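You operate a simulated robot arm through the tools that you are given. There is no shell and no other tool. Be economical: measure what you need, move in short steps, check, and stop when the job is done.

You are at the controls of a simulated robot arm. One attempt, no reset.

## Task
Fetch the beige chip labelled "75" from the top of the orange edged bench and set it on top of the grey carton on the top of the blue edged bench. Take the frosted plate and leave it on the grey rimmed disc. Open the lower orange drawer, put the lime green disc in the inside of the lower orange drawer, then shut the drawer. Put the blue tab on the top of the blue edged bench away on the top of the green edged bench. Put the purple blotter on the blue-grey clay ring. Put the green banded beaker on top of the teal carton on the low shelf. Take the purple carton on the low shelf and leave it on the pale blue disc. Any order will do. Set down upright: purple blotter, green banded beaker, purple carton on the low shelf.

The check looks at the end state, three seconds after you hand in, the way a careful person would. Anything else that was tipped, shoved, dropped, spilled or broken makes it a failure.

## Robot
A 6-joint arm with a two-finger parallel gripper on a trunk, on a base that drives. Base frame: it is fixed to the floor where the robot stands at the start and does not move with it; the origin is under the middle of the robot, x ahead of it, y to its left, z up; the surface under the hand at the start is at about z = 768. Units: mm, degrees, N and s.
With the tool pointing down near the work surface it reaches from about 400 to 900 mm from the robot's upright axis, wherever it stands. Its first joint turns from -115.0 to 115.0 degrees. Places, roughly: beige chip [750, 0, 750]; blue tab (3x3x2 cm) [1400, -500, 800]; blue-grey clay ring (6x6x2 cm) [3400, 200, 800]; frosted plate (9x9x3 cm) [900, -600, 800]; green banded beaker (7x7x8 cm) [2400, -3000, 800]; grey carton [1250, -1250, 750]; grey rimmed disc [750, 0, 750]; inside of the lower orange drawer [600, -1100, 300]; lime green disc [750, -500, 750]; lower orange drawer [600, -1100, 400]; pale blue disc [500, -3250, 750]; purple blotter (5x3x3 cm) [1400, -100, 800]; purple carton on the low shelf [250, -3250, 750]; teal carton on the low shelf [2250, -3250, 750]; top of the green edged bench [400, -3100, 800]. Payload 3.43 kg.
The tool frame sits at the grasp point between the pads (the TCP): z along the fingers, y along the line on which they close. The tips reach 34 mm beyond it. Largest opening 128 mm; finger width 24, thickness 12; the body of the gripper, 48 by 130 mm, starts 96 mm behind the TCP.
Orientation is that of the tool frame in the base frame, as a unit quaternion [w, x, y, z]. With the fingers straight down and closing along the base's y, the tool's x points along the base's -x, its y along +y and its z along -z.

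## Interface
- The arm moves only by the tool drive_tool. Its argument "motion" is one flat list of numbers, 7 for each row, row after row: the turn, a rotation vector about the tool's x, y, z in units of 90 degrees (1.0 is 90 degrees), then the shift along the tool's x, y, z in units of 150 mm (1.0 is 150 mm), then the opening, from 0 (shut) to 1 (fully open). In form: [rx, ry, rz, tx, ty, tz, grip, rx, ry, rz, tx, ty, tz, grip, ...]. A call has 1 to 8 rows; each row is the pose to reach, as a shift and turn from the pose commanded when the call began, along the tool's axes at that moment. A call with a number of a shift or a turn outside -1 to 1 is refused whole. Each row takes 0.2 s and may step no farther than 50 mm and 8.6 degrees from the row before; otherwise, or with a gripper value out of range, the whole call is refused. A pose out of reach is approached as far as the arm can. The call stops where the force on the tool passes 40 N (or 10 N more than at its start, if that is more) or the arm is blocked; 0.2 s more then pass. The fingers move at their own pace (about 108 mm/s each) and stop on an object; they squeeze with about 26 N. The grip force told is the motor's: it shows also when the fingers shut on nothing. Time passes only in rows, and 0.2 s behind the last, so rows that repeat a pose let the fingers close. The reply holds the time, the measured pose of the TCP, the force on the tool along the base axes, the opening and the grip force, in the units named above and with some noise, with the torque about the TCP (base axes, N m) and any sound that the robot's microphone picked up.
- Cameras (640 x 400 px; columns grow to the right, rows downward): "scene" is now at [39.7, 136.9, 1251.7]; the picture's right is [-0.63, -0.77, 0.00], its down [-0.31, 0.25, -0.92] and it looks along [0.71, -0.58, -0.40] (base axes); focal length 269 px, centre (320, 200). "wrist" rides on the gripper at [76, -11, -160] in the tool frame; the picture's right is [0.15, 0.99, 0.00], its down [-0.88, 0.13, -0.46] and it looks along [-0.45, 0.07, 0.89] (tool axes); focal length 234 px, centre (320, 200). There is no depth. A picture from a camera that has moved, and an enlarged one, comes with that camera's place and axes in the base frame and with its lens.
- capture(camera): a new picture of that camera. It takes no simulated time.
- raise_lower(by): slides the trunk up (or, below 0, down) by that many mm; the arm and the scene camera ride with it, the base frame stays. It gives what a move gives, with no picture.
- roll_base(legs): drives the robot by 1 to 6 legs, each [ahead, turn to the left] in mm and degrees, along the robot's own axes; the way and the turn of a leg run together, so that a leg with both is an arc; at most 1500 mm and 180 degrees a leg. The arm and the cameras ride along, it lands a little off, and it stops where it bumps. It gives what a move gives.
- pan_tilt(pan, tilt): turns the head with the scene camera to pan (to the left, within 103 degrees either way) and tilt (down, from -29 to 69), counted from straight ahead of the robot. It gives what a move gives.
- zoom(camera, box): a new picture of the part [left, top, right, bottom] of that camera's present view, enlarged. It takes no simulated time.
- finish_job(): hands the job in; it is judged then, once.

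Go step by step. Nothing tells you exact positions but the pictures and the camera data: compare them with the known pose of the tool, close in by small moves and look again before you grip or let go. The budget is 483 turns and 236 pictures, counting those below and the enlarged ones. Unless the task says otherwise, let go and move clear before handing in, and close with one line.

The tools are called as a command line: name --argument value ..., lists and objects as JSON in quotes. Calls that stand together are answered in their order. drive_tool: Moves the arm, as the interface text tells. Its arguments: {"type":"object","properties":{"motion":{"type":"array","items":{"type":"number"}}},"required":["motion"]} The other tools are called the same way: raise_lower (by) slides the trunk up or down; roll_base (legs) drives the base; pan_tilt (pan, tilt) turns the head that bears the scene camera; capture (camera) takes a picture; zoom (camera, box) takes an enlarged picture of a part of a camera's view; finish_job () hands the job in.

At the start:

```text
time: 0.0
tool_pos: [485.2, -438.0, 1079.4]
tcp_rot: [0.0, 0.0, 1.0, 0.0]
force: [-0.9, 0.7, -0.3]
ft_torque: [-0.04, -0.02, -0.01]
gripper_width: 127.8
grip_force: 0.0
trunk travel left (down, up): [-500.0, 290.0]
robot x, y, heading: [-4.0, 0.6, -0.1]
head pan, tilt: [-39.3, 23.3]
```

scene: 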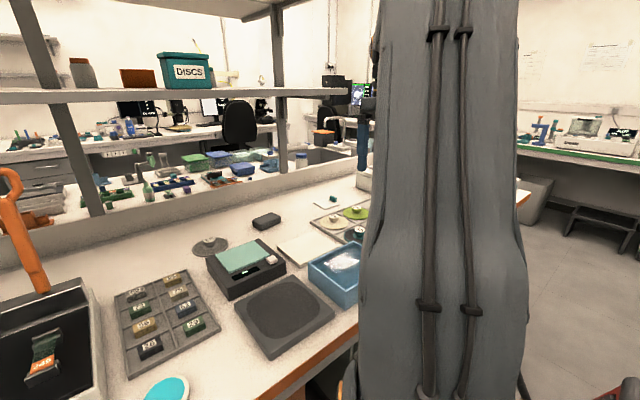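
wrist: 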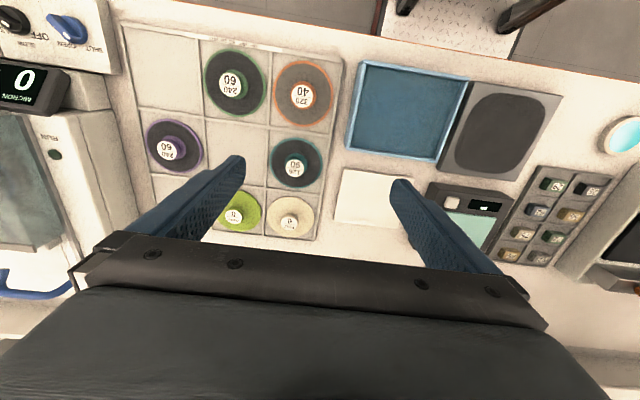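

I see the orange bench ahead with a chip tray, a disc rack to the right, and another bench behind. First I look around with the head for a clear survey.

pan_tilt --pan 5 --tilt 40

capture --camera "scene"

zoom --camera "wrist" --box '[320, 40, 640, 240]'

```text
time: 1.1
tool_pos: [486.1, -438.2, 1080.8]
tcp_rot: [0.0, 0.0, 1.0, -0.001]
force: [-0.1, -0.3, 0.1]
ft_torque: [0.0, 0.0, -0.01]
gripper_width: 128.0
grip_force: 0.0
trunk travel left (down, up): [-500.0, 290.0]
robot x, y, heading: [-2.9, 4.0, 0.3]
head pan, tilt: [5.0, 40.0]
```

```text
233 pictures are left
camera scene: at [52.8, 202.8, 1225.7], right [0.09, -1.0, 0.0], down [-0.64, -0.06, -0.77], along [0.76, 0.07, -0.64], focal length 269 px, centre (320, 200)
```

scene: 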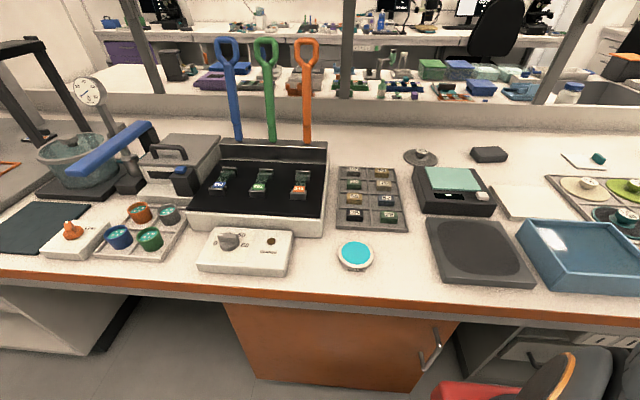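

```text
2.00 times, centred on (480, 140) of wrist
camera zoom: at [409.6, -450.2, 1238.8], right [-0.15, 0.99, 0.0], down [0.88, 0.13, 0.46], along [0.45, 0.07, -0.89], focal length 468 px, centre (0, 320)
```

zoom: 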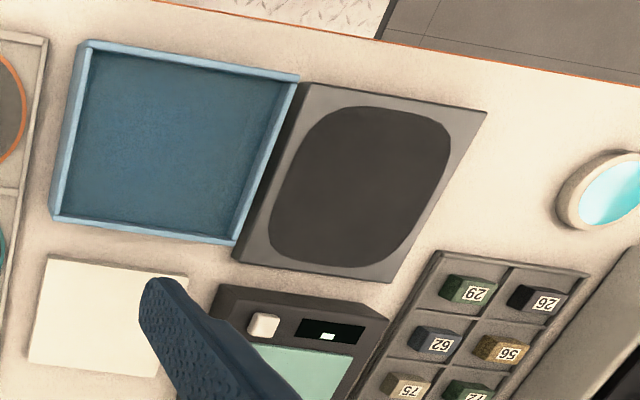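

I have the chip tray and a cyan round with grey rim in view. I zoom in on several candidate objects and pan right.

zoom --camera "scene" --box '[320, 130, 640, 330]'

zoom --camera "wrist" --box '[100, 20, 420, 220]'

pan_tilt --pan -28 --tilt 30

zoom --camera "scene" --box '[160, 0, 640, 300]'

```text
2.00 times, centred on (480, 230) of scene
camera zoom: at [52.8, 202.8, 1225.7], right [0.09, -1.0, 0.0], down [-0.64, -0.06, -0.77], along [0.76, 0.07, -0.64], focal length 538 px, centre (0, 140)
```

zoom: 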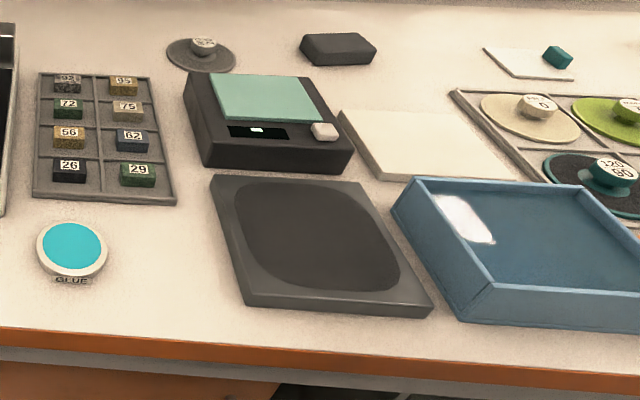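

```text
2.00 times, centred on (260, 120) of wrist
camera zoom: at [409.6, -450.2, 1238.8], right [-0.15, 0.99, 0.0], down [0.88, 0.13, 0.46], along [0.45, 0.07, -0.89], focal length 468 px, centre (440, 360)
```

zoom: 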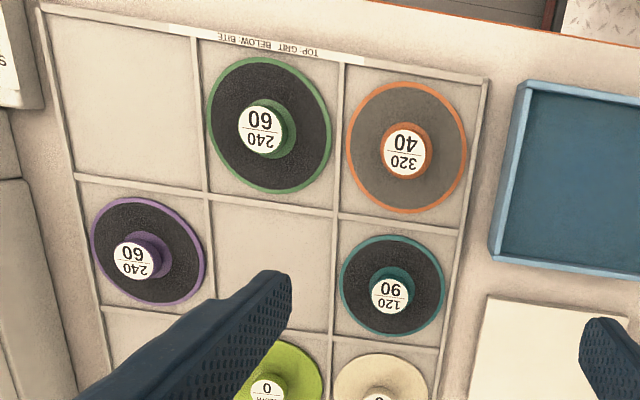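

```text
time: 2.1
tool_pos: [486.0, -440.0, 1079.5]
tcp_rot: [-0.001, 0.0, 1.0, 0.0]
force: [-0.2, 0.0, 0.0]
ft_torque: [0.02, -0.01, -0.01]
gripper_width: 128.3
grip_force: 0.1
trunk travel left (down, up): [-500.0, 290.0]
robot x, y, heading: [-0.0, 0.2, -0.3]
head pan, tilt: [-28.0, 30.0]
```

```text
1.33 times, centred on (400, 150) of scene
camera zoom: at [48.0, 153.1, 1241.0], right [-0.47, -0.88, 0.0], down [-0.44, 0.23, -0.87], along [0.76, -0.41, -0.5], focal length 358 px, centre (213, 267)
```

zoom: 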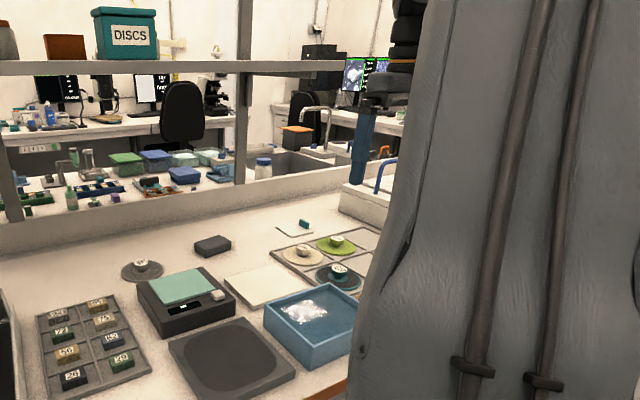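

The white plate with teal block is about (875,-622), so likely the frosted plate; the grey knobbed disc is near (841,-54). Now I survey the room for driving.

zoom --camera "scene" --box '[200, 140, 440, 290]'

pan_tilt --pan -100 --tilt 25

capture --camera "scene"

pan_tilt --pan -10 --tilt 10

capture --camera "scene"

pan_tilt --pan 50 --tilt 20

capture --camera "scene"

```text
2.67 times, centred on (320, 215) of scene
camera zoom: at [48.0, 153.1, 1241.0], right [-0.47, -0.88, 0.0], down [-0.44, 0.23, -0.87], along [0.76, -0.41, -0.5], focal length 717 px, centre (320, 160)
```

zoom: 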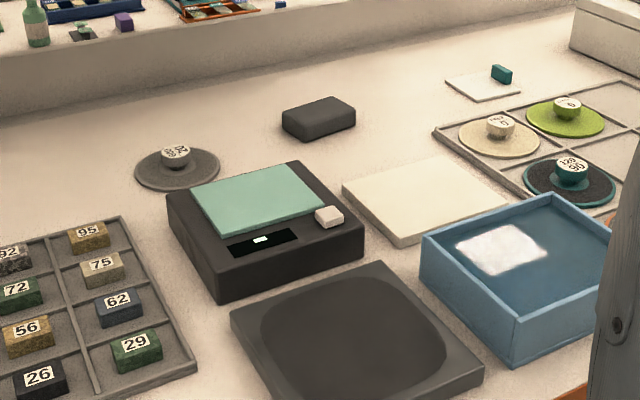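

```text
time: 3.5
tool_pos: [486.2, -437.8, 1080.3]
tcp_rot: [0.0, 0.0, 1.0, 0.001]
force: [0.6, -0.1, -0.4]
ft_torque: [0.0, -0.01, 0.0]
gripper_width: 127.9
grip_force: 0.1
trunk travel left (down, up): [-500.0, 290.0]
robot x, y, heading: [-1.0, -0.7, -0.1]
head pan, tilt: [-100.0, 25.0]
```

```text
227 pictures are left
camera scene: at [-47.9, 104.8, 1249.0], right [-0.98, 0.17, 0.0], down [0.07, 0.42, -0.91], along [-0.16, -0.89, -0.42], focal length 269 px, centre (320, 200)
```

scene: 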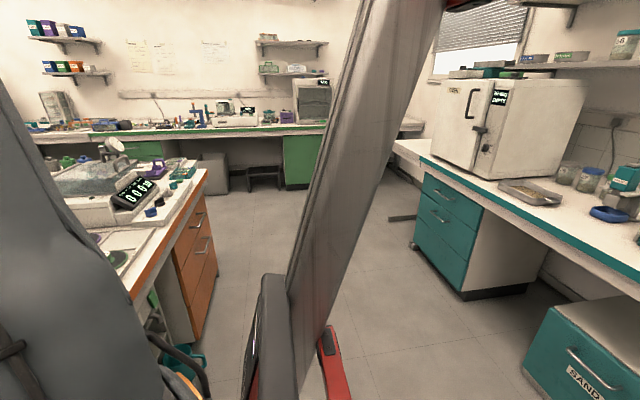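

```text
time: 5.2
tool_pos: [487.6, -438.4, 1079.9]
tcp_rot: [0.0, 0.0, 1.0, -0.001]
force: [0.0, 0.4, 0.6]
ft_torque: [0.04, -0.01, 0.02]
gripper_width: 127.9
grip_force: 0.0
trunk travel left (down, up): [-500.0, 290.0]
robot x, y, heading: [-0.7, 0.0, -0.3]
head pan, tilt: [-10.0, 10.0]
```

```text
226 pictures are left
camera scene: at [59.6, 179.3, 1273.3], right [-0.17, -0.98, 0.0], down [-0.17, 0.03, -0.98], along [0.97, -0.17, -0.17], focal length 269 px, centre (320, 200)
```

scene: 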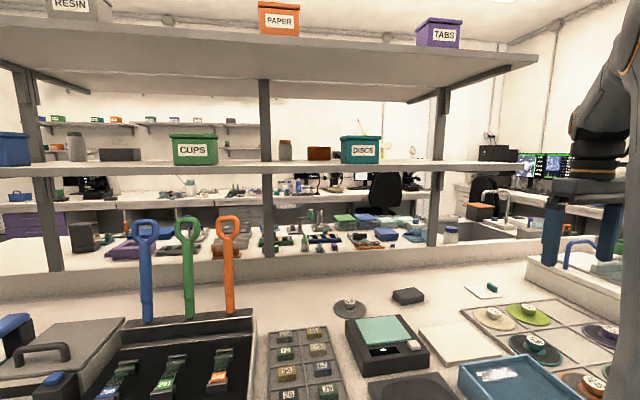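

```text
time: 6.5
tool_pos: [485.4, -439.4, 1078.7]
tcp_rot: [0.0, 0.0, 1.0, 0.0]
force: [0.2, -0.1, -0.2]
ft_torque: [-0.02, 0.03, -0.03]
gripper_width: 127.9
grip_force: 0.0
trunk travel left (down, up): [-500.0, 290.0]
robot x, y, heading: [2.7, 0.5, 0.1]
head pan, tilt: [50.0, 20.0]
```

```text
225 pictures are left
camera scene: at [28.0, 266.8, 1257.1], right [0.77, -0.64, 0.0], down [-0.22, -0.26, -0.94], along [0.6, 0.72, -0.34], focal length 269 px, centre (320, 200)
```

scene: 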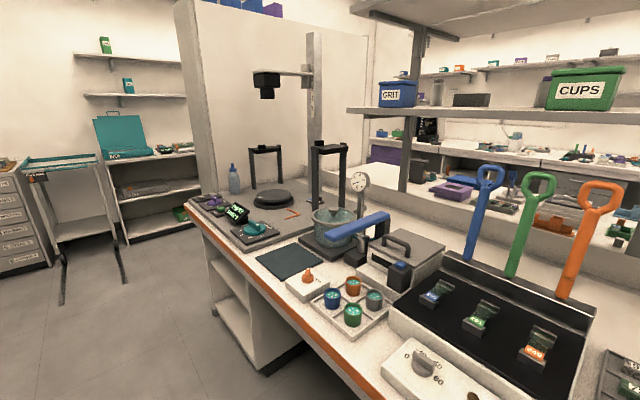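

The island bench has an orange side and a blue side with a shelf between. I check the base clearance to the bench edge.

pan_tilt --pan 0 --tilt 69

capture --camera "scene"

pan_tilt --pan -75 --tilt 60

capture --camera "scene"

```text
time: 7.7
tool_pos: [485.1, -438.8, 1080.8]
tcp_rot: [-0.001, 0.0, 1.0, 0.0]
force: [-0.2, 0.4, 0.2]
ft_torque: [0.01, 0.01, -0.01]
gripper_width: 128.1
grip_force: 0.0
trunk travel left (down, up): [-500.0, 290.0]
robot x, y, heading: [2.2, -0.6, -0.2]
head pan, tilt: [0.0, 68.8]
```

```text
224 pictures are left
camera scene: at [24.0, 195.6, 1189.6], right [0.0, -1.0, 0.0], down [-0.93, 0.0, -0.36], along [0.36, 0.0, -0.93], focal length 269 px, centre (320, 200)
```

scene: 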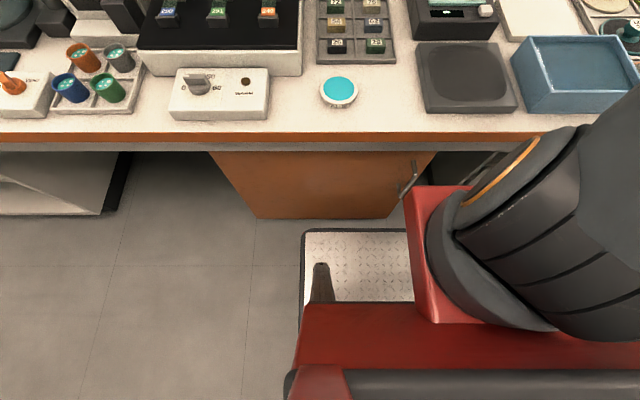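

```text
time: 9.1
tool_pos: [486.3, -439.8, 1079.0]
tcp_rot: [0.0, 0.001, 1.0, -0.001]
force: [0.0, -0.3, 0.1]
ft_torque: [0.0, -0.02, 0.0]
gripper_width: 127.9
grip_force: 0.1
trunk travel left (down, up): [-500.0, 290.0]
robot x, y, heading: [0.5, -0.7, -0.1]
head pan, tilt: [-75.0, 60.0]
```

```text
223 pictures are left
camera scene: at [-14.6, 131.1, 1198.9], right [-0.97, -0.26, 0.0], down [-0.22, 0.84, -0.5], along [0.13, -0.48, -0.87], focal length 269 px, centre (320, 200)
```

scene: 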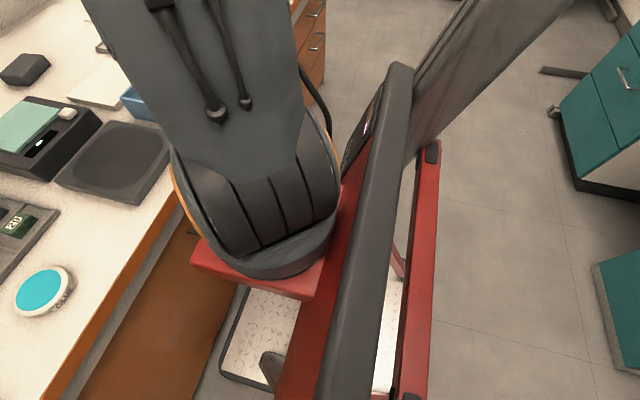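

The base has about 60–90 mm to the cabinet; bench edge at x≈320. I back off, shift to y≈-350, and come back in.

roll_base --legs '[[-250, 0], [0, -90], [370, 0], [0, 90], [270, 0]]'

pan_tilt --pan 0 --tilt 45

capture --camera "scene"

capture --camera "wrist"

```text
time: 22.1
tool_pos: [493.6, -822.8, 1080.0]
tcp_rot: [0.0, 0.01, 1.0, 0.0]
force: [0.7, 0.5, 0.6]
ft_torque: [0.0, -0.03, 0.0]
gripper_width: 127.8
grip_force: 0.1
trunk travel left (down, up): [-500.0, 290.0]
robot x, y, heading: [16.5, -373.1, -1.0]
head pan, tilt: [-75.0, 60.0]
```

```text
time: 23.6
tool_pos: [493.7, -822.9, 1079.9]
tcp_rot: [0.0, 0.01, 1.0, 0.0]
force: [-0.3, -0.4, 1.0]
ft_torque: [-0.02, 0.05, -0.02]
gripper_width: 128.2
grip_force: 0.0
trunk travel left (down, up): [-500.0, 290.0]
robot x, y, heading: [16.3, -378.9, -1.2]
head pan, tilt: [0.0, 45.0]
```

```text
222 pictures are left
camera scene: at [68.3, -180.5, 1218.4], right [-0.02, -1.0, 0.0], down [-0.71, 0.01, -0.71], along [0.71, -0.01, -0.71], focal length 269 px, centre (320, 200)
```

scene: 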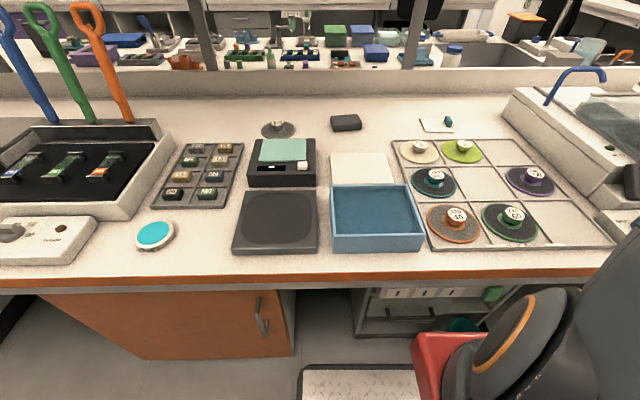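

```text
221 pictures are left
camera wrist: at [416.4, -832.8, 1238.8], right [-0.13, 0.99, 0.0], down [0.88, 0.11, 0.46], along [0.45, 0.06, -0.89], focal length 234 px, centre (320, 200)
```

wrist: 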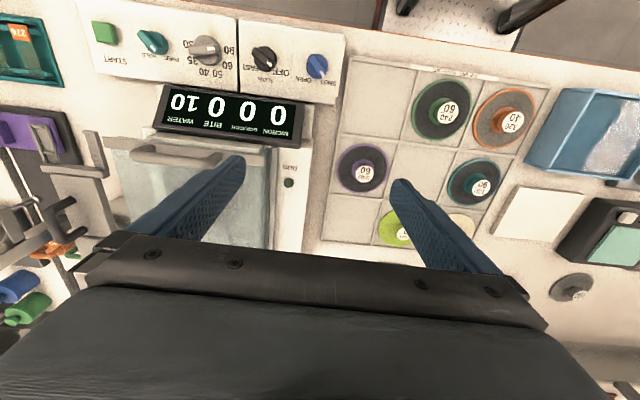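

Now all three objects are in view. I zoom on the plate and the grey disc.

zoom --camera "scene" --box '[400, 95, 496, 155]'

zoom --camera "scene" --box '[150, 95, 310, 195]'

```text
6.67 times, centred on (448, 125) of scene
camera zoom: at [68.3, -180.5, 1218.4], right [-0.02, -1.0, 0.0], down [-0.71, 0.01, -0.71], along [0.71, -0.01, -0.71], focal length 1792 px, centre (-533, 700)
```

zoom: 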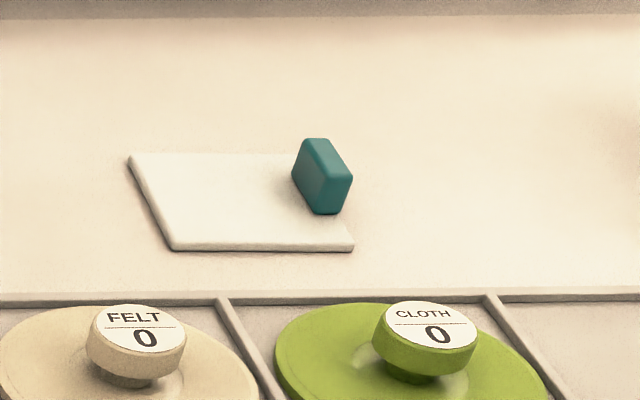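

```text
4.00 times, centred on (230, 145) of scene
camera zoom: at [68.3, -180.5, 1218.4], right [-0.02, -1.0, 0.0], down [-0.71, 0.01, -0.71], along [0.71, -0.01, -0.71], focal length 1075 px, centre (680, 420)
```

zoom: 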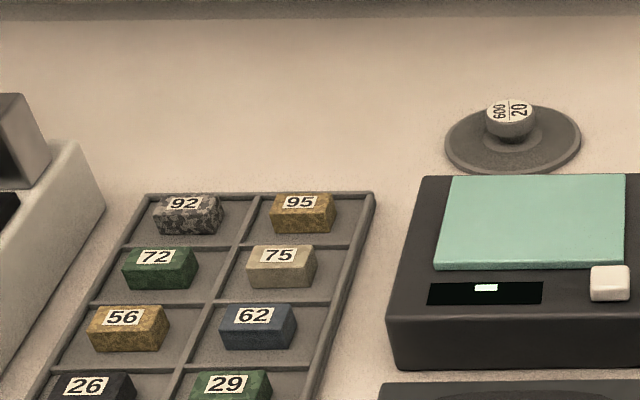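

Plate spans x≈808–898, y≈-525…-608 with a teal fin along x at its right side (~(838,-600)). I move the hand over it at height.

drive_tool --motion '[0, 0, 0, -0.252, 0.171, 0, 0.6, 0, 0, 0, -0.505, 0.342, 0, 0.6, 0, 0, 0, -0.757, 0.513, 0, 0.6]'

drive_tool --motion '[0, 0, 0, -0.252, 0.171, 0, 0.6, 0, 0, 0, -0.505, 0.342, 0, 0.6, 0, 0, 0, -0.757, 0.513, 0, 0.6]'

capture --camera "wrist"

capture --camera "scene"

```text
time: 24.4
tool_pos: [607.7, -748.3, 1078.7]
tcp_rot: [0.0, 0.01, 1.0, 0.0]
force: [0.4, 0.9, 1.7]
ft_torque: [0.05, -0.03, 0.0]
gripper_width: 76.8
grip_force: 0.0
trunk travel left (down, up): [-500.0, 290.0]
robot x, y, heading: [17.3, -375.3, -1.1]
head pan, tilt: [0.0, 45.0]
```

```text
time: 25.2
tool_pos: [721.6, -672.3, 1078.8]
tcp_rot: [0.001, 0.009, 1.0, 0.0]
force: [-0.5, -0.5, 0.5]
ft_torque: [0.01, -0.03, -0.03]
gripper_width: 76.7
grip_force: 0.0
trunk travel left (down, up): [-500.0, 290.0]
robot x, y, heading: [14.5, -373.0, -1.0]
head pan, tilt: [0.0, 45.0]
```

```text
218 pictures are left
camera wrist: at [645.7, -683.2, 1238.3], right [-0.13, 0.99, 0.0], down [0.88, 0.11, 0.46], along [0.45, 0.06, -0.89], focal length 234 px, centre (320, 200)
```

wrist: 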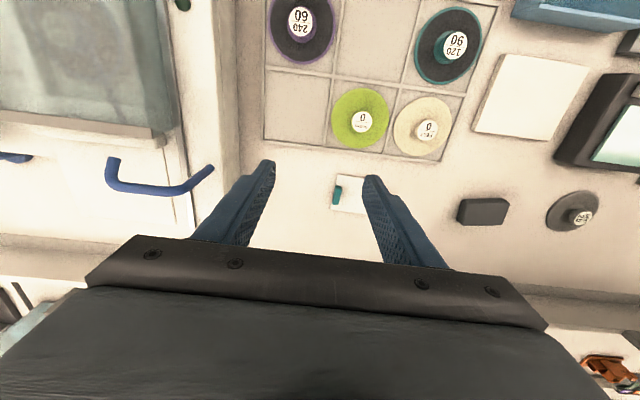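

```text
217 pictures are left
camera scene: at [67.9, -180.6, 1218.4], right [-0.02, -1.0, 0.0], down [-0.71, 0.01, -0.71], along [0.71, -0.01, -0.71], focal length 269 px, centre (320, 200)
```

scene: 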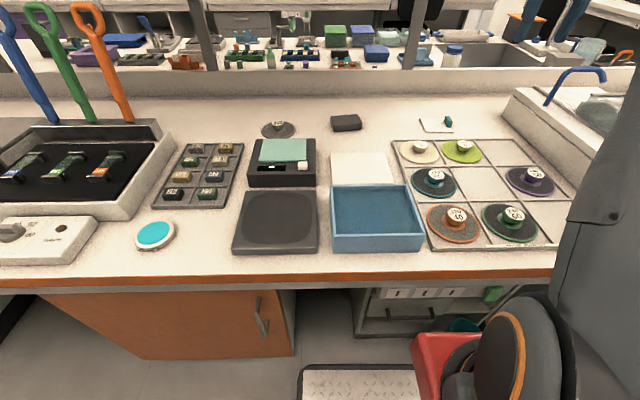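

The fin appears near (850,-610). I move above it and descend to about z=930.

drive_tool --motion '[0, 0, 0, -0.27, 0.148, 0, 0.6, 0, 0, 0, -0.541, 0.295, 0, 0.6, 0, 0, 0, -0.811, 0.443, 0.25, 0.6, 0, 0, 0, -0.811, 0.443, 0.55, 0.6, 0, 0, 0, -0.811, 0.443, 0.85, 0.6]'

capture --camera "wrist"

```text
refused: row 3 steps farther than a row can; nothing moved
```

```text
216 pictures are left
camera wrist: at [645.7, -683.2, 1238.3], right [-0.13, 0.99, 0.0], down [0.88, 0.11, 0.46], along [0.45, 0.06, -0.89], focal length 234 px, centre (320, 200)
```

wrist: 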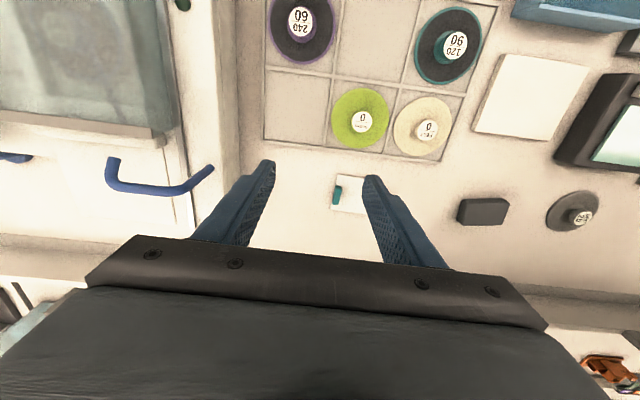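

The step was too long; I split it evenly into smaller rows.

drive_tool --motion '[0, 0, 0, -0.27, 0.148, 0, 0.6, 0, 0, 0, -0.541, 0.295, 0, 0.6, 0, 0, 0, -0.811, 0.443, 0, 0.6, 0, 0, 0, -0.811, 0.443, 0.3, 0.6, 0, 0, 0, -0.811, 0.443, 0.6, 0.6, 0, 0, 0, -0.811, 0.443, 0.9, 0.6]'

capture --camera "wrist"

```text
time: 25.7
tool_pos: [766.0, -651.6, 1078.3]
tcp_rot: [-0.009, 0.004, 1.0, 0.0]
force: [-30.3, 3.7, -4.3]
ft_torque: [-0.87, -4.19, 2.03]
gripper_width: 76.7
grip_force: 0.1
trunk travel left (down, up): [-500.0, 290.0]
robot x, y, heading: [15.5, -377.7, -1.1]
head pan, tilt: [0.0, 45.0]
stopped in row 2: the force on the tool passed its limit at 138 N (the readings are from after the stop); the commanded pose is now the measured one
```

```text
215 pictures are left
camera wrist: at [691.2, -662.0, 1238.9], right [-0.14, 0.99, 0.0], down [0.89, 0.12, 0.44], along [0.43, 0.06, -0.9], focal length 234 px, centre (320, 200)
```

wrist: 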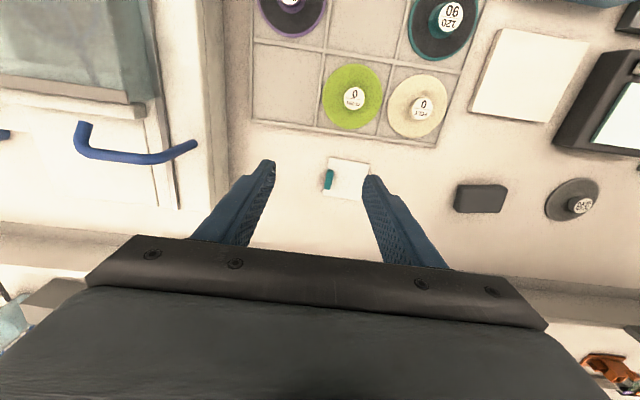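

The hand hit the shelf that overhangs the bench. I back away, then descend before going forward.

drive_tool --motion '[0, 0, 0, 0.2, 0, 0, 0.6, 0, 0, 0, 0.45, 0, 0, 0.6]'

pan_tilt --pan -20 --tilt 5

capture --camera "scene"

```text
time: 26.3
tool_pos: [700.1, -651.0, 1077.5]
tcp_rot: [-0.01, 0.004, 1.0, 0.0]
force: [0.1, 0.0, -0.4]
ft_torque: [0.01, 0.05, 0.02]
gripper_width: 76.8
grip_force: 0.0
trunk travel left (down, up): [-500.0, 290.0]
robot x, y, heading: [14.5, -375.2, -1.0]
head pan, tilt: [0.0, 45.0]
```

```text
time: 27.4
tool_pos: [699.5, -651.3, 1078.1]
tcp_rot: [-0.01, 0.005, 1.0, 0.0]
force: [-0.4, 0.3, 0.6]
ft_torque: [-0.02, -0.03, 0.0]
gripper_width: 76.9
grip_force: 0.1
trunk travel left (down, up): [-500.0, 290.0]
robot x, y, heading: [16.4, -373.4, -1.3]
head pan, tilt: [-20.0, 5.0]
```

```text
214 pictures are left
camera scene: at [72.9, -211.9, 1281.3], right [-0.36, -0.93, 0.0], down [-0.08, 0.03, -1.0], along [0.93, -0.36, -0.09], focal length 269 px, centre (320, 200)
```

scene: 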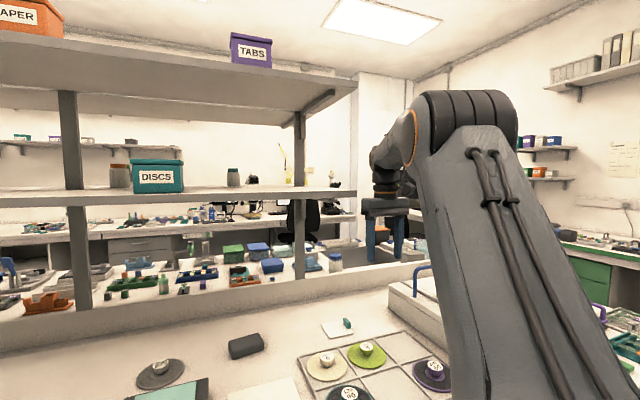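

The lower shelf edge is around x≈800, z≈1235, ending near y≈-600. I descend first while clear of it.

drive_tool --motion '[0, -0.0127, 0.008, 0, 0.1, 0.28, 0.6, 0, -0.0127, 0.008, 0, 0.2, 0.56, 0.6, 0, -0.0127, 0.008, 0, 0.26, 0.8, 0.6, 0, -0.0127, 0.008, 0, 0.26, 1.0, 0.6]'

drive_tool --motion '[0, 0, 0, 0, 0, 0.2, 0.6, 0, 0, 0, -0.2, 0, 0.3, 0.6, 0, 0, 0, -0.5, 0, 0.3, 0.6]'

capture --camera "wrist"

capture --camera "scene"

```text
time: 28.4
tool_pos: [697.8, -614.0, 929.3]
tcp_rot: [0.002, 0.012, 1.0, 0.0]
force: [-0.4, -0.1, 0.2]
ft_torque: [-0.04, -0.05, -0.02]
gripper_width: 76.8
grip_force: 0.1
trunk travel left (down, up): [-500.0, 290.0]
robot x, y, heading: [16.0, -378.3, -1.1]
head pan, tilt: [-20.0, 5.0]
```

```text
time: 29.2
tool_pos: [774.4, -612.5, 884.9]
tcp_rot: [0.001, 0.011, 1.0, -0.001]
force: [-1.7, 0.0, 0.9]
ft_torque: [-0.01, -0.02, -0.01]
gripper_width: 76.6
grip_force: 0.0
trunk travel left (down, up): [-500.0, 290.0]
robot x, y, heading: [12.8, -372.1, -1.1]
head pan, tilt: [-20.0, 5.0]
```

```text
213 pictures are left
camera wrist: at [696.1, -622.1, 1043.4], right [-0.12, 0.99, 0.0], down [0.88, 0.11, 0.46], along [0.45, 0.06, -0.89], focal length 234 px, centre (320, 200)
```

wrist: 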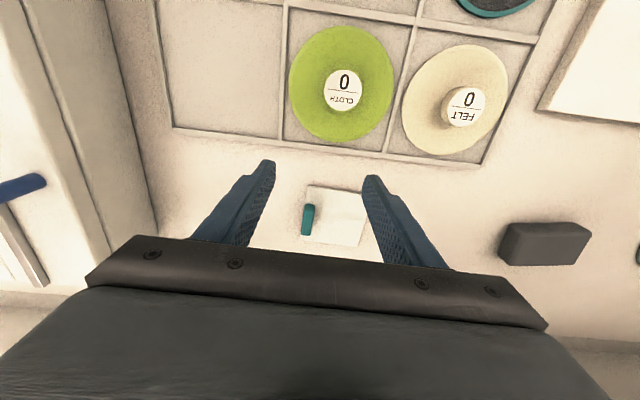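

```text
212 pictures are left
camera scene: at [72.5, -211.9, 1281.4], right [-0.36, -0.93, 0.0], down [-0.08, 0.03, -1.0], along [0.93, -0.36, -0.09], focal length 269 px, centre (320, 200)
```

scene: 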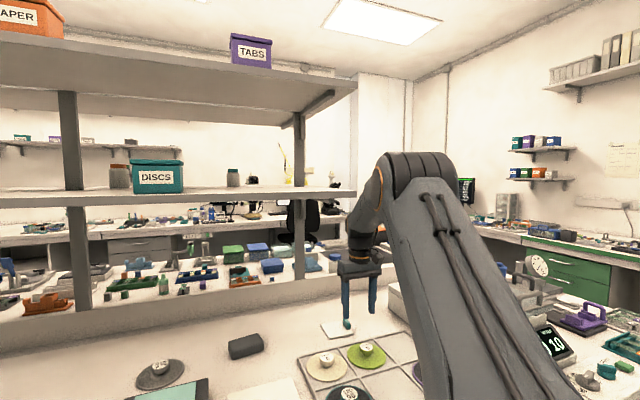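

The fin is at about (857,-616). I go forward at this height and then down to grip it at TCP z≈815.

drive_tool --motion '[0, 0, 0, -0.28, -0.01, 0, 0.4, 0, 0, 0, -0.55, -0.01, 0, 0.4, 0, 0, 0, -0.55, -0.01, 0.2, 0.4]'

capture --camera "wrist"

pan_tilt --pan -20 --tilt 30

zoom --camera "scene" --box '[260, 80, 420, 180]'

```text
time: 30.0
tool_pos: [855.3, -616.0, 854.2]
tcp_rot: [0.001, 0.011, 1.0, 0.0]
force: [-0.7, -0.3, -0.2]
ft_torque: [0.03, 0.0, -0.02]
gripper_width: 51.1
grip_force: 0.1
trunk travel left (down, up): [-500.0, 290.0]
robot x, y, heading: [13.8, -371.5, -1.3]
head pan, tilt: [-20.0, 5.0]
```

```text
211 pictures are left
camera wrist: at [777.9, -625.3, 1012.2], right [-0.12, 0.99, 0.0], down [0.88, 0.11, 0.46], along [0.45, 0.06, -0.89], focal length 234 px, centre (320, 200)
```

wrist: 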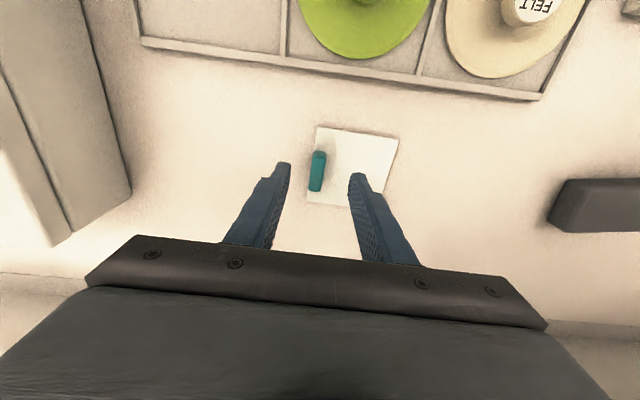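

```text
time: 30.9
tool_pos: [855.2, -615.7, 854.4]
tcp_rot: [0.001, 0.012, 1.0, 0.0]
force: [-0.3, 0.6, -0.4]
ft_torque: [-0.02, -0.01, 0.02]
gripper_width: 51.0
grip_force: 0.0
trunk travel left (down, up): [-500.0, 290.0]
robot x, y, heading: [12.4, -376.3, -1.0]
head pan, tilt: [-20.0, 30.0]
```

```text
4.00 times, centred on (340, 130) of scene
camera zoom: at [71.7, -211.5, 1241.1], right [-0.36, -0.93, 0.0], down [-0.47, 0.18, -0.87], along [0.81, -0.31, -0.5], focal length 1075 px, centre (240, 480)
```

zoom: 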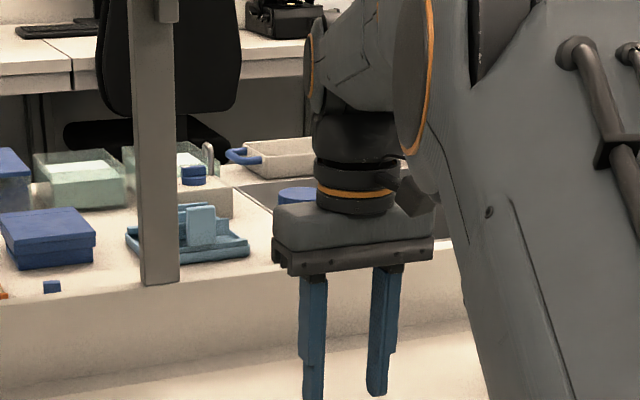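

Fin centred at about (860,-616). I lower to z≈815 and close.

drive_tool --motion '[0, 0, 0, -0.035, 0, 0.13, 0.35, 0, 0, 0, -0.035, 0, 0.25, 0.35]'

capture --camera "wrist"

```text
time: 31.5
tool_pos: [860.5, -616.0, 817.3]
tcp_rot: [0.001, 0.012, 1.0, 0.001]
force: [-0.3, 0.0, 0.6]
ft_torque: [-0.01, 0.0, -0.03]
gripper_width: 44.7
grip_force: 0.1
trunk travel left (down, up): [-500.0, 290.0]
robot x, y, heading: [14.7, -376.9, -1.1]
head pan, tilt: [-20.0, 30.0]
```

```text
209 pictures are left
camera wrist: at [783.9, -625.8, 975.0], right [-0.12, 0.99, 0.0], down [0.88, 0.11, 0.46], along [0.45, 0.06, -0.89], focal length 234 px, centre (320, 200)
```

wrist: 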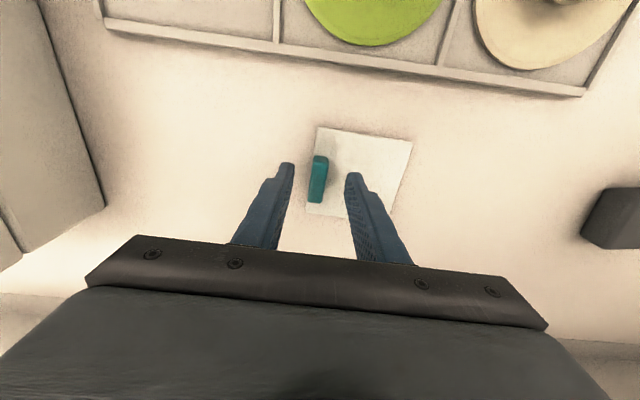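

Aligned. I lower 4 mm more, close, and test lift.

drive_tool --motion '[0, 0, 0, 0, 0, 0.025, 0.35, 0, 0, 0, 0, 0, 0.025, 0, 0, 0, 0, 0, 0, 0.025, 0, 0, 0, 0, 0, 0, 0.025, 0]'

drive_tool --motion '[0, 0, 0, 0, 0, -0.15, 0, 0, 0, 0, 0, 0, -0.35, 0]'

capture --camera "wrist"

```text
time: 32.5
tool_pos: [860.8, -616.7, 812.1]
tcp_rot: [0.001, 0.011, 1.0, 0.0]
force: [-0.4, -0.4, 1.0]
ft_torque: [0.0, -0.03, -0.04]
gripper_width: 13.3
grip_force: 25.5
trunk travel left (down, up): [-500.0, 290.0]
robot x, y, heading: [15.2, -377.6, -1.1]
head pan, tilt: [-20.0, 30.0]
```

```text
time: 33.1
tool_pos: [860.9, -617.0, 864.5]
tcp_rot: [0.0, 0.011, 1.0, 0.0]
force: [0.3, -0.5, -2.4]
ft_torque: [-0.04, 0.03, 0.01]
gripper_width: 13.1
grip_force: 26.0
trunk travel left (down, up): [-500.0, 290.0]
robot x, y, heading: [18.7, -372.6, -1.1]
head pan, tilt: [-20.0, 30.0]
```

```text
208 pictures are left
camera wrist: at [783.5, -626.1, 1023.0], right [-0.12, 0.99, 0.0], down [0.88, 0.11, 0.46], along [0.45, 0.06, -0.89], focal length 234 px, centre (320, 200)
```

wrist: 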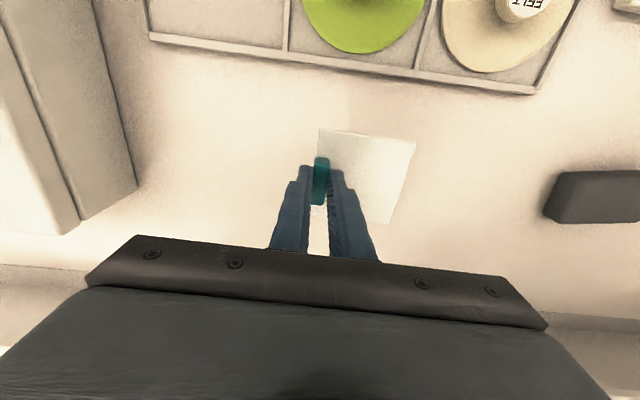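

The plate is held. The shelf edge is at x≈821, z≈1214, so I first retreat to x≈755, then travel left to the grey disc at about (832,-59).

drive_tool --motion '[0, 0, 0, 0.24, 0, -0.08, 0, 0, 0, 0, 0.48, 0, -0.16, 0, 0, 0, 0, 0.7, 0, -0.24, 0, 0, 0, 0, 0.7, 0.31, -0.24, 0, 0, 0, 0, 0.7, 0.62, -0.24, 0, 0, 0, 0, 0.7, 0.93, -0.24, 0]'

drive_tool --motion '[0, 0, 0, 0, 0.32, 0, 0, 0, 0, 0, 0, 0.64, 0, 0, 0, 0, 0, 0, 0.96, 0, 0]'

drive_tool --motion '[0, 0, 0, 0, 0.32, 0, 0, 0, 0, 0, 0, 0.64, 0, 0, 0, 0, 0, 0, 0.96, 0, 0]'

capture --camera "wrist"

pan_tilt --pan 5 --tilt 30

capture --camera "scene"

```text
time: 34.5
tool_pos: [758.7, -473.8, 900.7]
tcp_rot: [0.001, 0.011, 1.0, -0.001]
force: [0.1, -0.1, -1.3]
ft_torque: [0.02, 0.05, 0.01]
gripper_width: 13.2
grip_force: 25.2
trunk travel left (down, up): [-500.0, 290.0]
robot x, y, heading: [15.9, -374.2, -1.2]
head pan, tilt: [-20.0, 30.0]
```

```text
time: 35.3
tool_pos: [762.0, -331.3, 901.8]
tcp_rot: [0.001, 0.011, 1.0, 0.0]
force: [0.5, -0.7, -1.1]
ft_torque: [0.06, 0.0, -0.01]
gripper_width: 13.3
grip_force: 25.9
trunk travel left (down, up): [-500.0, 290.0]
robot x, y, heading: [10.8, -372.7, -1.1]
head pan, tilt: [-20.0, 30.0]
```

```text
time: 36.1
tool_pos: [765.8, -187.4, 900.4]
tcp_rot: [0.001, 0.011, 1.0, 0.0]
force: [0.0, -1.2, -0.6]
ft_torque: [0.05, -0.01, -0.01]
gripper_width: 13.2
grip_force: 26.3
trunk travel left (down, up): [-500.0, 290.0]
robot x, y, heading: [14.4, -378.4, -1.3]
head pan, tilt: [-20.0, 30.0]
```

```text
207 pictures are left
camera wrist: at [689.0, -195.7, 1058.9], right [-0.12, 0.99, 0.0], down [0.88, 0.11, 0.46], along [0.45, 0.06, -0.89], focal length 234 px, centre (320, 200)
```

wrist: 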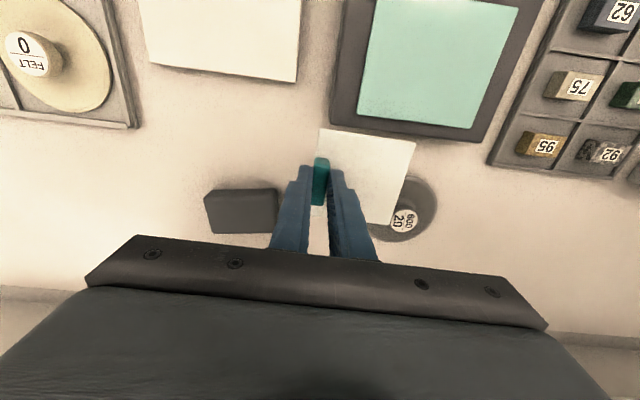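

```text
time: 37.0
tool_pos: [765.6, -185.5, 901.1]
tcp_rot: [0.001, 0.011, 1.0, 0.0]
force: [-0.2, -0.2, -1.6]
ft_torque: [-0.03, 0.01, -0.01]
gripper_width: 13.3
grip_force: 26.1
trunk travel left (down, up): [-500.0, 290.0]
robot x, y, heading: [14.6, -376.4, -1.3]
head pan, tilt: [5.0, 30.0]
```

```text
206 pictures are left
camera scene: at [77.5, -172.7, 1241.0], right [0.07, -1.0, 0.0], down [-0.5, -0.03, -0.87], along [0.86, 0.06, -0.5], focal length 269 px, centre (320, 200)
```

scene: 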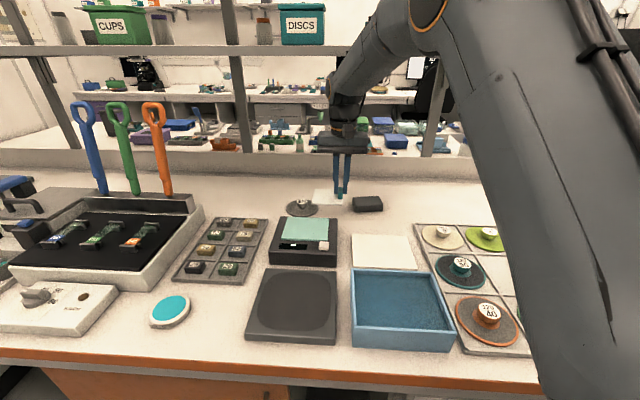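

Knob at about (835,-62). To keep the forearm clear of the shelf, I pull back, raise the tool, and lower the trunk by 100 mm.

drive_tool --motion '[0, 0, 0, 0.24, 0, -0.2, 0, 0, 0, 0, 0.48, 0, -0.4, 0, 0, 0, 0, 0.48, 0.1, -0.68, 0]'

raise_lower --by -100

capture --camera "scene"

```text
time: 37.8
tool_pos: [693.1, -169.0, 1002.8]
tcp_rot: [0.001, 0.012, 1.0, 0.0]
force: [-0.2, -0.1, -2.5]
ft_torque: [0.0, 0.05, 0.01]
gripper_width: 13.4
grip_force: 26.1
trunk travel left (down, up): [-500.0, 290.0]
robot x, y, heading: [18.1, -372.1, -1.0]
head pan, tilt: [5.0, 30.0]
```

```text
time: 39.1
tool_pos: [693.8, -170.1, 902.5]
tcp_rot: [0.001, 0.011, 1.0, 0.0]
force: [0.2, 0.2, -0.7]
ft_torque: [-0.02, 0.01, -0.01]
gripper_width: 13.5
grip_force: 26.1
trunk travel left (down, up): [-400.0, 390.0]
robot x, y, heading: [15.3, -375.8, -1.1]
head pan, tilt: [5.0, 30.0]
```

```text
205 pictures are left
camera scene: at [105.4, -173.1, 1141.0], right [0.07, -1.0, 0.0], down [-0.5, -0.03, -0.87], along [0.86, 0.06, -0.5], focal length 269 px, centre (320, 200)
```

scene: 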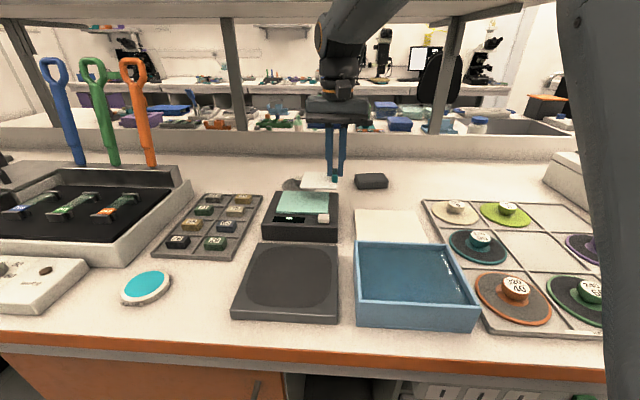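

Now I advance toward the disc in small steps, dropping slightly as the plate clears the balance.

drive_tool --motion '[0, 0, 0, -0.2, 0.25, 0, 0, 0, 0, 0, -0.42, 0.5, 0, 0, 0, 0, 0, -0.6, 0.5, 0.05, 0, 0, 0, 0, -0.78, 0.5, 0.12, 0, 0, 0, 0, -0.957, 0.5, 0.2, 0]'

capture --camera "scene"

capture --camera "wrist"

```text
time: 40.3
tool_pos: [839.6, -97.0, 874.0]
tcp_rot: [0.001, 0.01, 1.0, 0.001]
force: [-0.4, -0.4, -0.5]
ft_torque: [-0.02, -0.01, 0.0]
gripper_width: 13.2
grip_force: 26.1
trunk travel left (down, up): [-400.0, 390.0]
robot x, y, heading: [14.3, -373.6, -1.0]
head pan, tilt: [5.0, 30.0]
```

```text
204 pictures are left
camera scene: at [105.0, -173.2, 1141.0], right [0.07, -1.0, 0.0], down [-0.5, -0.03, -0.87], along [0.86, 0.06, -0.5], focal length 269 px, centre (320, 200)
```

scene: 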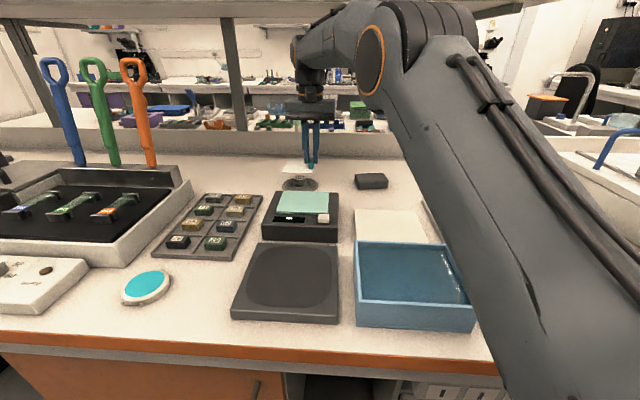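

```text
203 pictures are left
camera wrist: at [761.7, -107.7, 1032.2], right [-0.12, 0.99, 0.0], down [0.88, 0.11, 0.46], along [0.46, 0.06, -0.89], focal length 234 px, centre (320, 200)
```

wrist: 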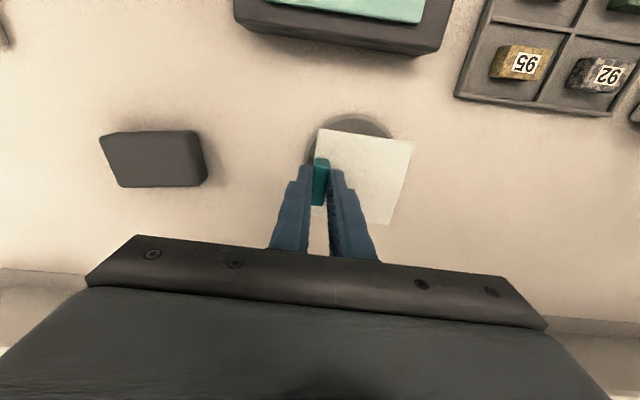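

The plate is nearly centred over the disc. I nudge 4 mm forward and descend slowly until contact.

drive_tool --motion '[0, 0, 0, -0.027, 0, 0.06, 0, 0, 0, 0, -0.027, 0, 0.12, 0, 0, 0, 0, -0.027, 0, 0.16, 0]'

pan_tilt --pan 5 --tilt 20

zoom --camera "scene" --box '[260, 170, 356, 230]'

```text
time: 41.1
tool_pos: [842.8, -99.0, 848.7]
tcp_rot: [0.001, 0.01, 1.0, 0.0]
force: [-0.8, -0.2, -1.7]
ft_torque: [-0.02, -0.03, -0.01]
gripper_width: 13.4
grip_force: 25.4
trunk travel left (down, up): [-400.0, 390.0]
robot x, y, heading: [14.3, -372.2, -1.0]
head pan, tilt: [5.0, 30.0]
```

```text
time: 41.8
tool_pos: [842.8, -97.9, 849.2]
tcp_rot: [0.001, 0.011, 1.0, 0.0]
force: [0.4, -0.3, -2.4]
ft_torque: [0.01, 0.03, 0.01]
gripper_width: 13.2
grip_force: 26.2
trunk travel left (down, up): [-400.0, 390.0]
robot x, y, heading: [13.7, -376.1, -1.2]
head pan, tilt: [5.0, 20.0]
```

```text
6.67 times, centred on (308, 200) of scene
camera zoom: at [108.0, -172.9, 1157.0], right [0.07, -1.0, 0.0], down [-0.34, -0.02, -0.94], along [0.94, 0.06, -0.34], focal length 1792 px, centre (400, 200)
```

zoom: 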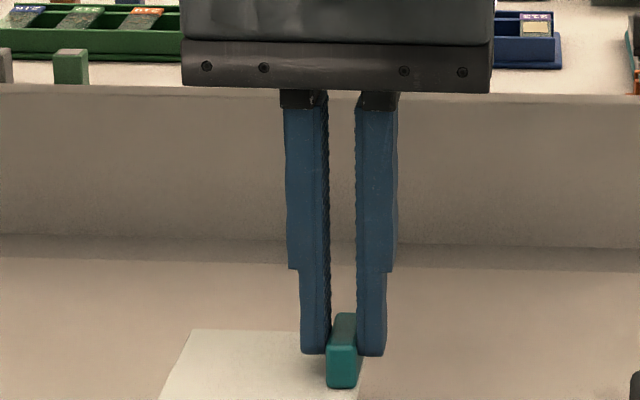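

zoom --camera "scene" --box '[260, 195, 356, 255]'

```text
6.67 times, centred on (308, 225) of scene
camera zoom: at [108.0, -172.9, 1157.0], right [0.07, -1.0, 0.0], down [-0.34, -0.02, -0.94], along [0.94, 0.06, -0.34], focal length 1792 px, centre (400, 33)
```

zoom: 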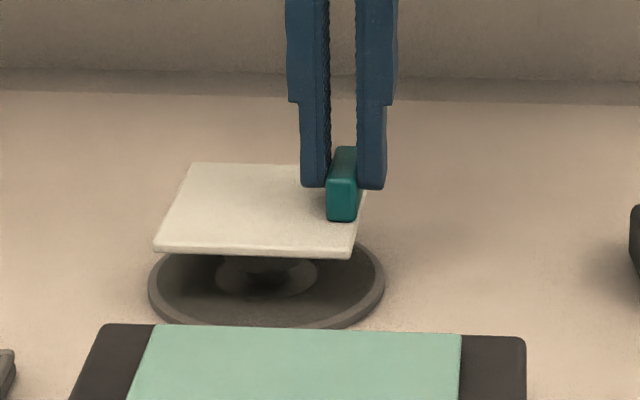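

The plate hovers just over the knob. I keep lowering in small steps.

drive_tool --motion '[0, 0, 0, 0, 0, 0.02, 0, 0, 0, 0, 0, 0, 0.04, 0, 0, 0, 0, 0, 0, 0.06, 0]'

```text
time: 42.6
tool_pos: [842.1, -98.5, 841.3]
tcp_rot: [0.002, 0.011, 1.0, 0.001]
force: [-1.1, -0.7, 5.0]
ft_torque: [0.07, 0.04, 0.03]
gripper_width: 13.4
grip_force: 25.9
trunk travel left (down, up): [-400.0, 390.0]
robot x, y, heading: [14.4, -373.7, -1.2]
head pan, tilt: [5.0, 20.0]
```

Contact felt. I open slightly and look.

drive_tool --motion '[0, 0, 0, 0, 0, 0, 0.15, 0, 0, 0, 0, 0, 0, 0.25]'

zoom --camera "scene" --box '[260, 195, 356, 255]'

```text
time: 43.2
tool_pos: [843.5, -98.5, 840.2]
tcp_rot: [0.002, 0.011, 1.0, 0.0]
force: [0.0, -0.4, 0.9]
ft_torque: [0.03, -0.01, 0.01]
gripper_width: 32.0
grip_force: 0.1
trunk travel left (down, up): [-400.0, 390.0]
robot x, y, heading: [17.1, -374.5, -1.1]
head pan, tilt: [5.0, 20.0]
```

```text
6.67 times, centred on (308, 225) of scene
camera zoom: at [108.0, -173.0, 1157.0], right [0.07, -1.0, 0.0], down [-0.34, -0.02, -0.94], along [0.94, 0.06, -0.34], focal length 1792 px, centre (400, 33)
```

zoom: 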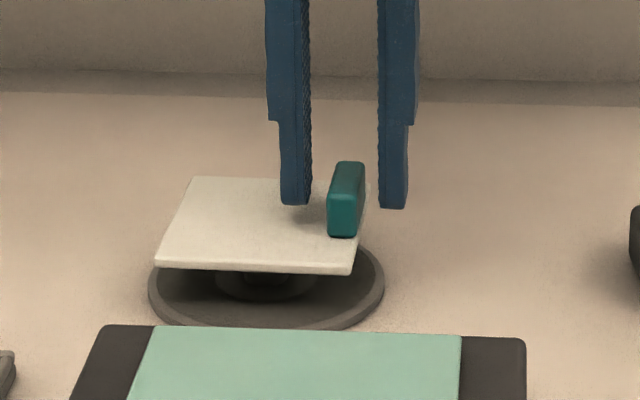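

The plate sits on the knob. I lift clear and check that it is stable.

drive_tool --motion '[0, 0, 0, 0, 0, -0.12, 0.25, 0, 0, 0, 0, 0, -0.3, 0.25]'

zoom --camera "scene" --box '[260, 195, 356, 255]'

capture --camera "wrist"

```text
time: 43.8
tool_pos: [840.2, -97.8, 884.9]
tcp_rot: [0.001, 0.011, 1.0, 0.0]
force: [0.1, 0.3, -0.1]
ft_torque: [-0.01, -0.01, -0.02]
gripper_width: 31.8
grip_force: 0.1
trunk travel left (down, up): [-400.0, 390.0]
robot x, y, heading: [13.4, -373.5, -1.1]
head pan, tilt: [5.0, 20.0]
```

```text
6.67 times, centred on (308, 225) of scene
camera zoom: at [108.1, -172.9, 1157.0], right [0.07, -1.0, 0.0], down [-0.34, -0.02, -0.94], along [0.94, 0.06, -0.34], focal length 1792 px, centre (400, 33)
```

zoom: 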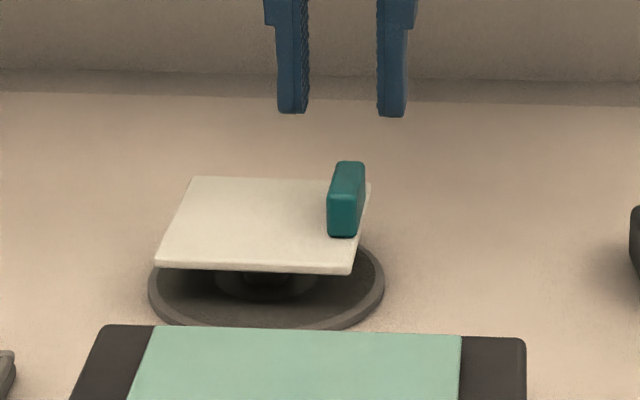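

```text
198 pictures are left
camera wrist: at [765.1, -107.5, 1043.6], right [-0.12, 0.99, 0.0], down [0.88, 0.11, 0.46], along [0.45, 0.06, -0.89], focal length 234 px, centre (320, 200)
```

wrist: 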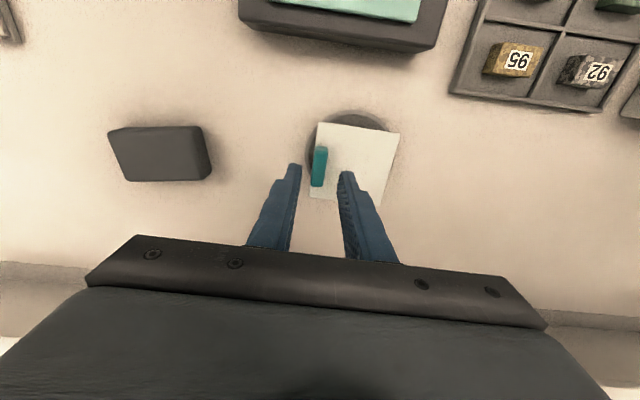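

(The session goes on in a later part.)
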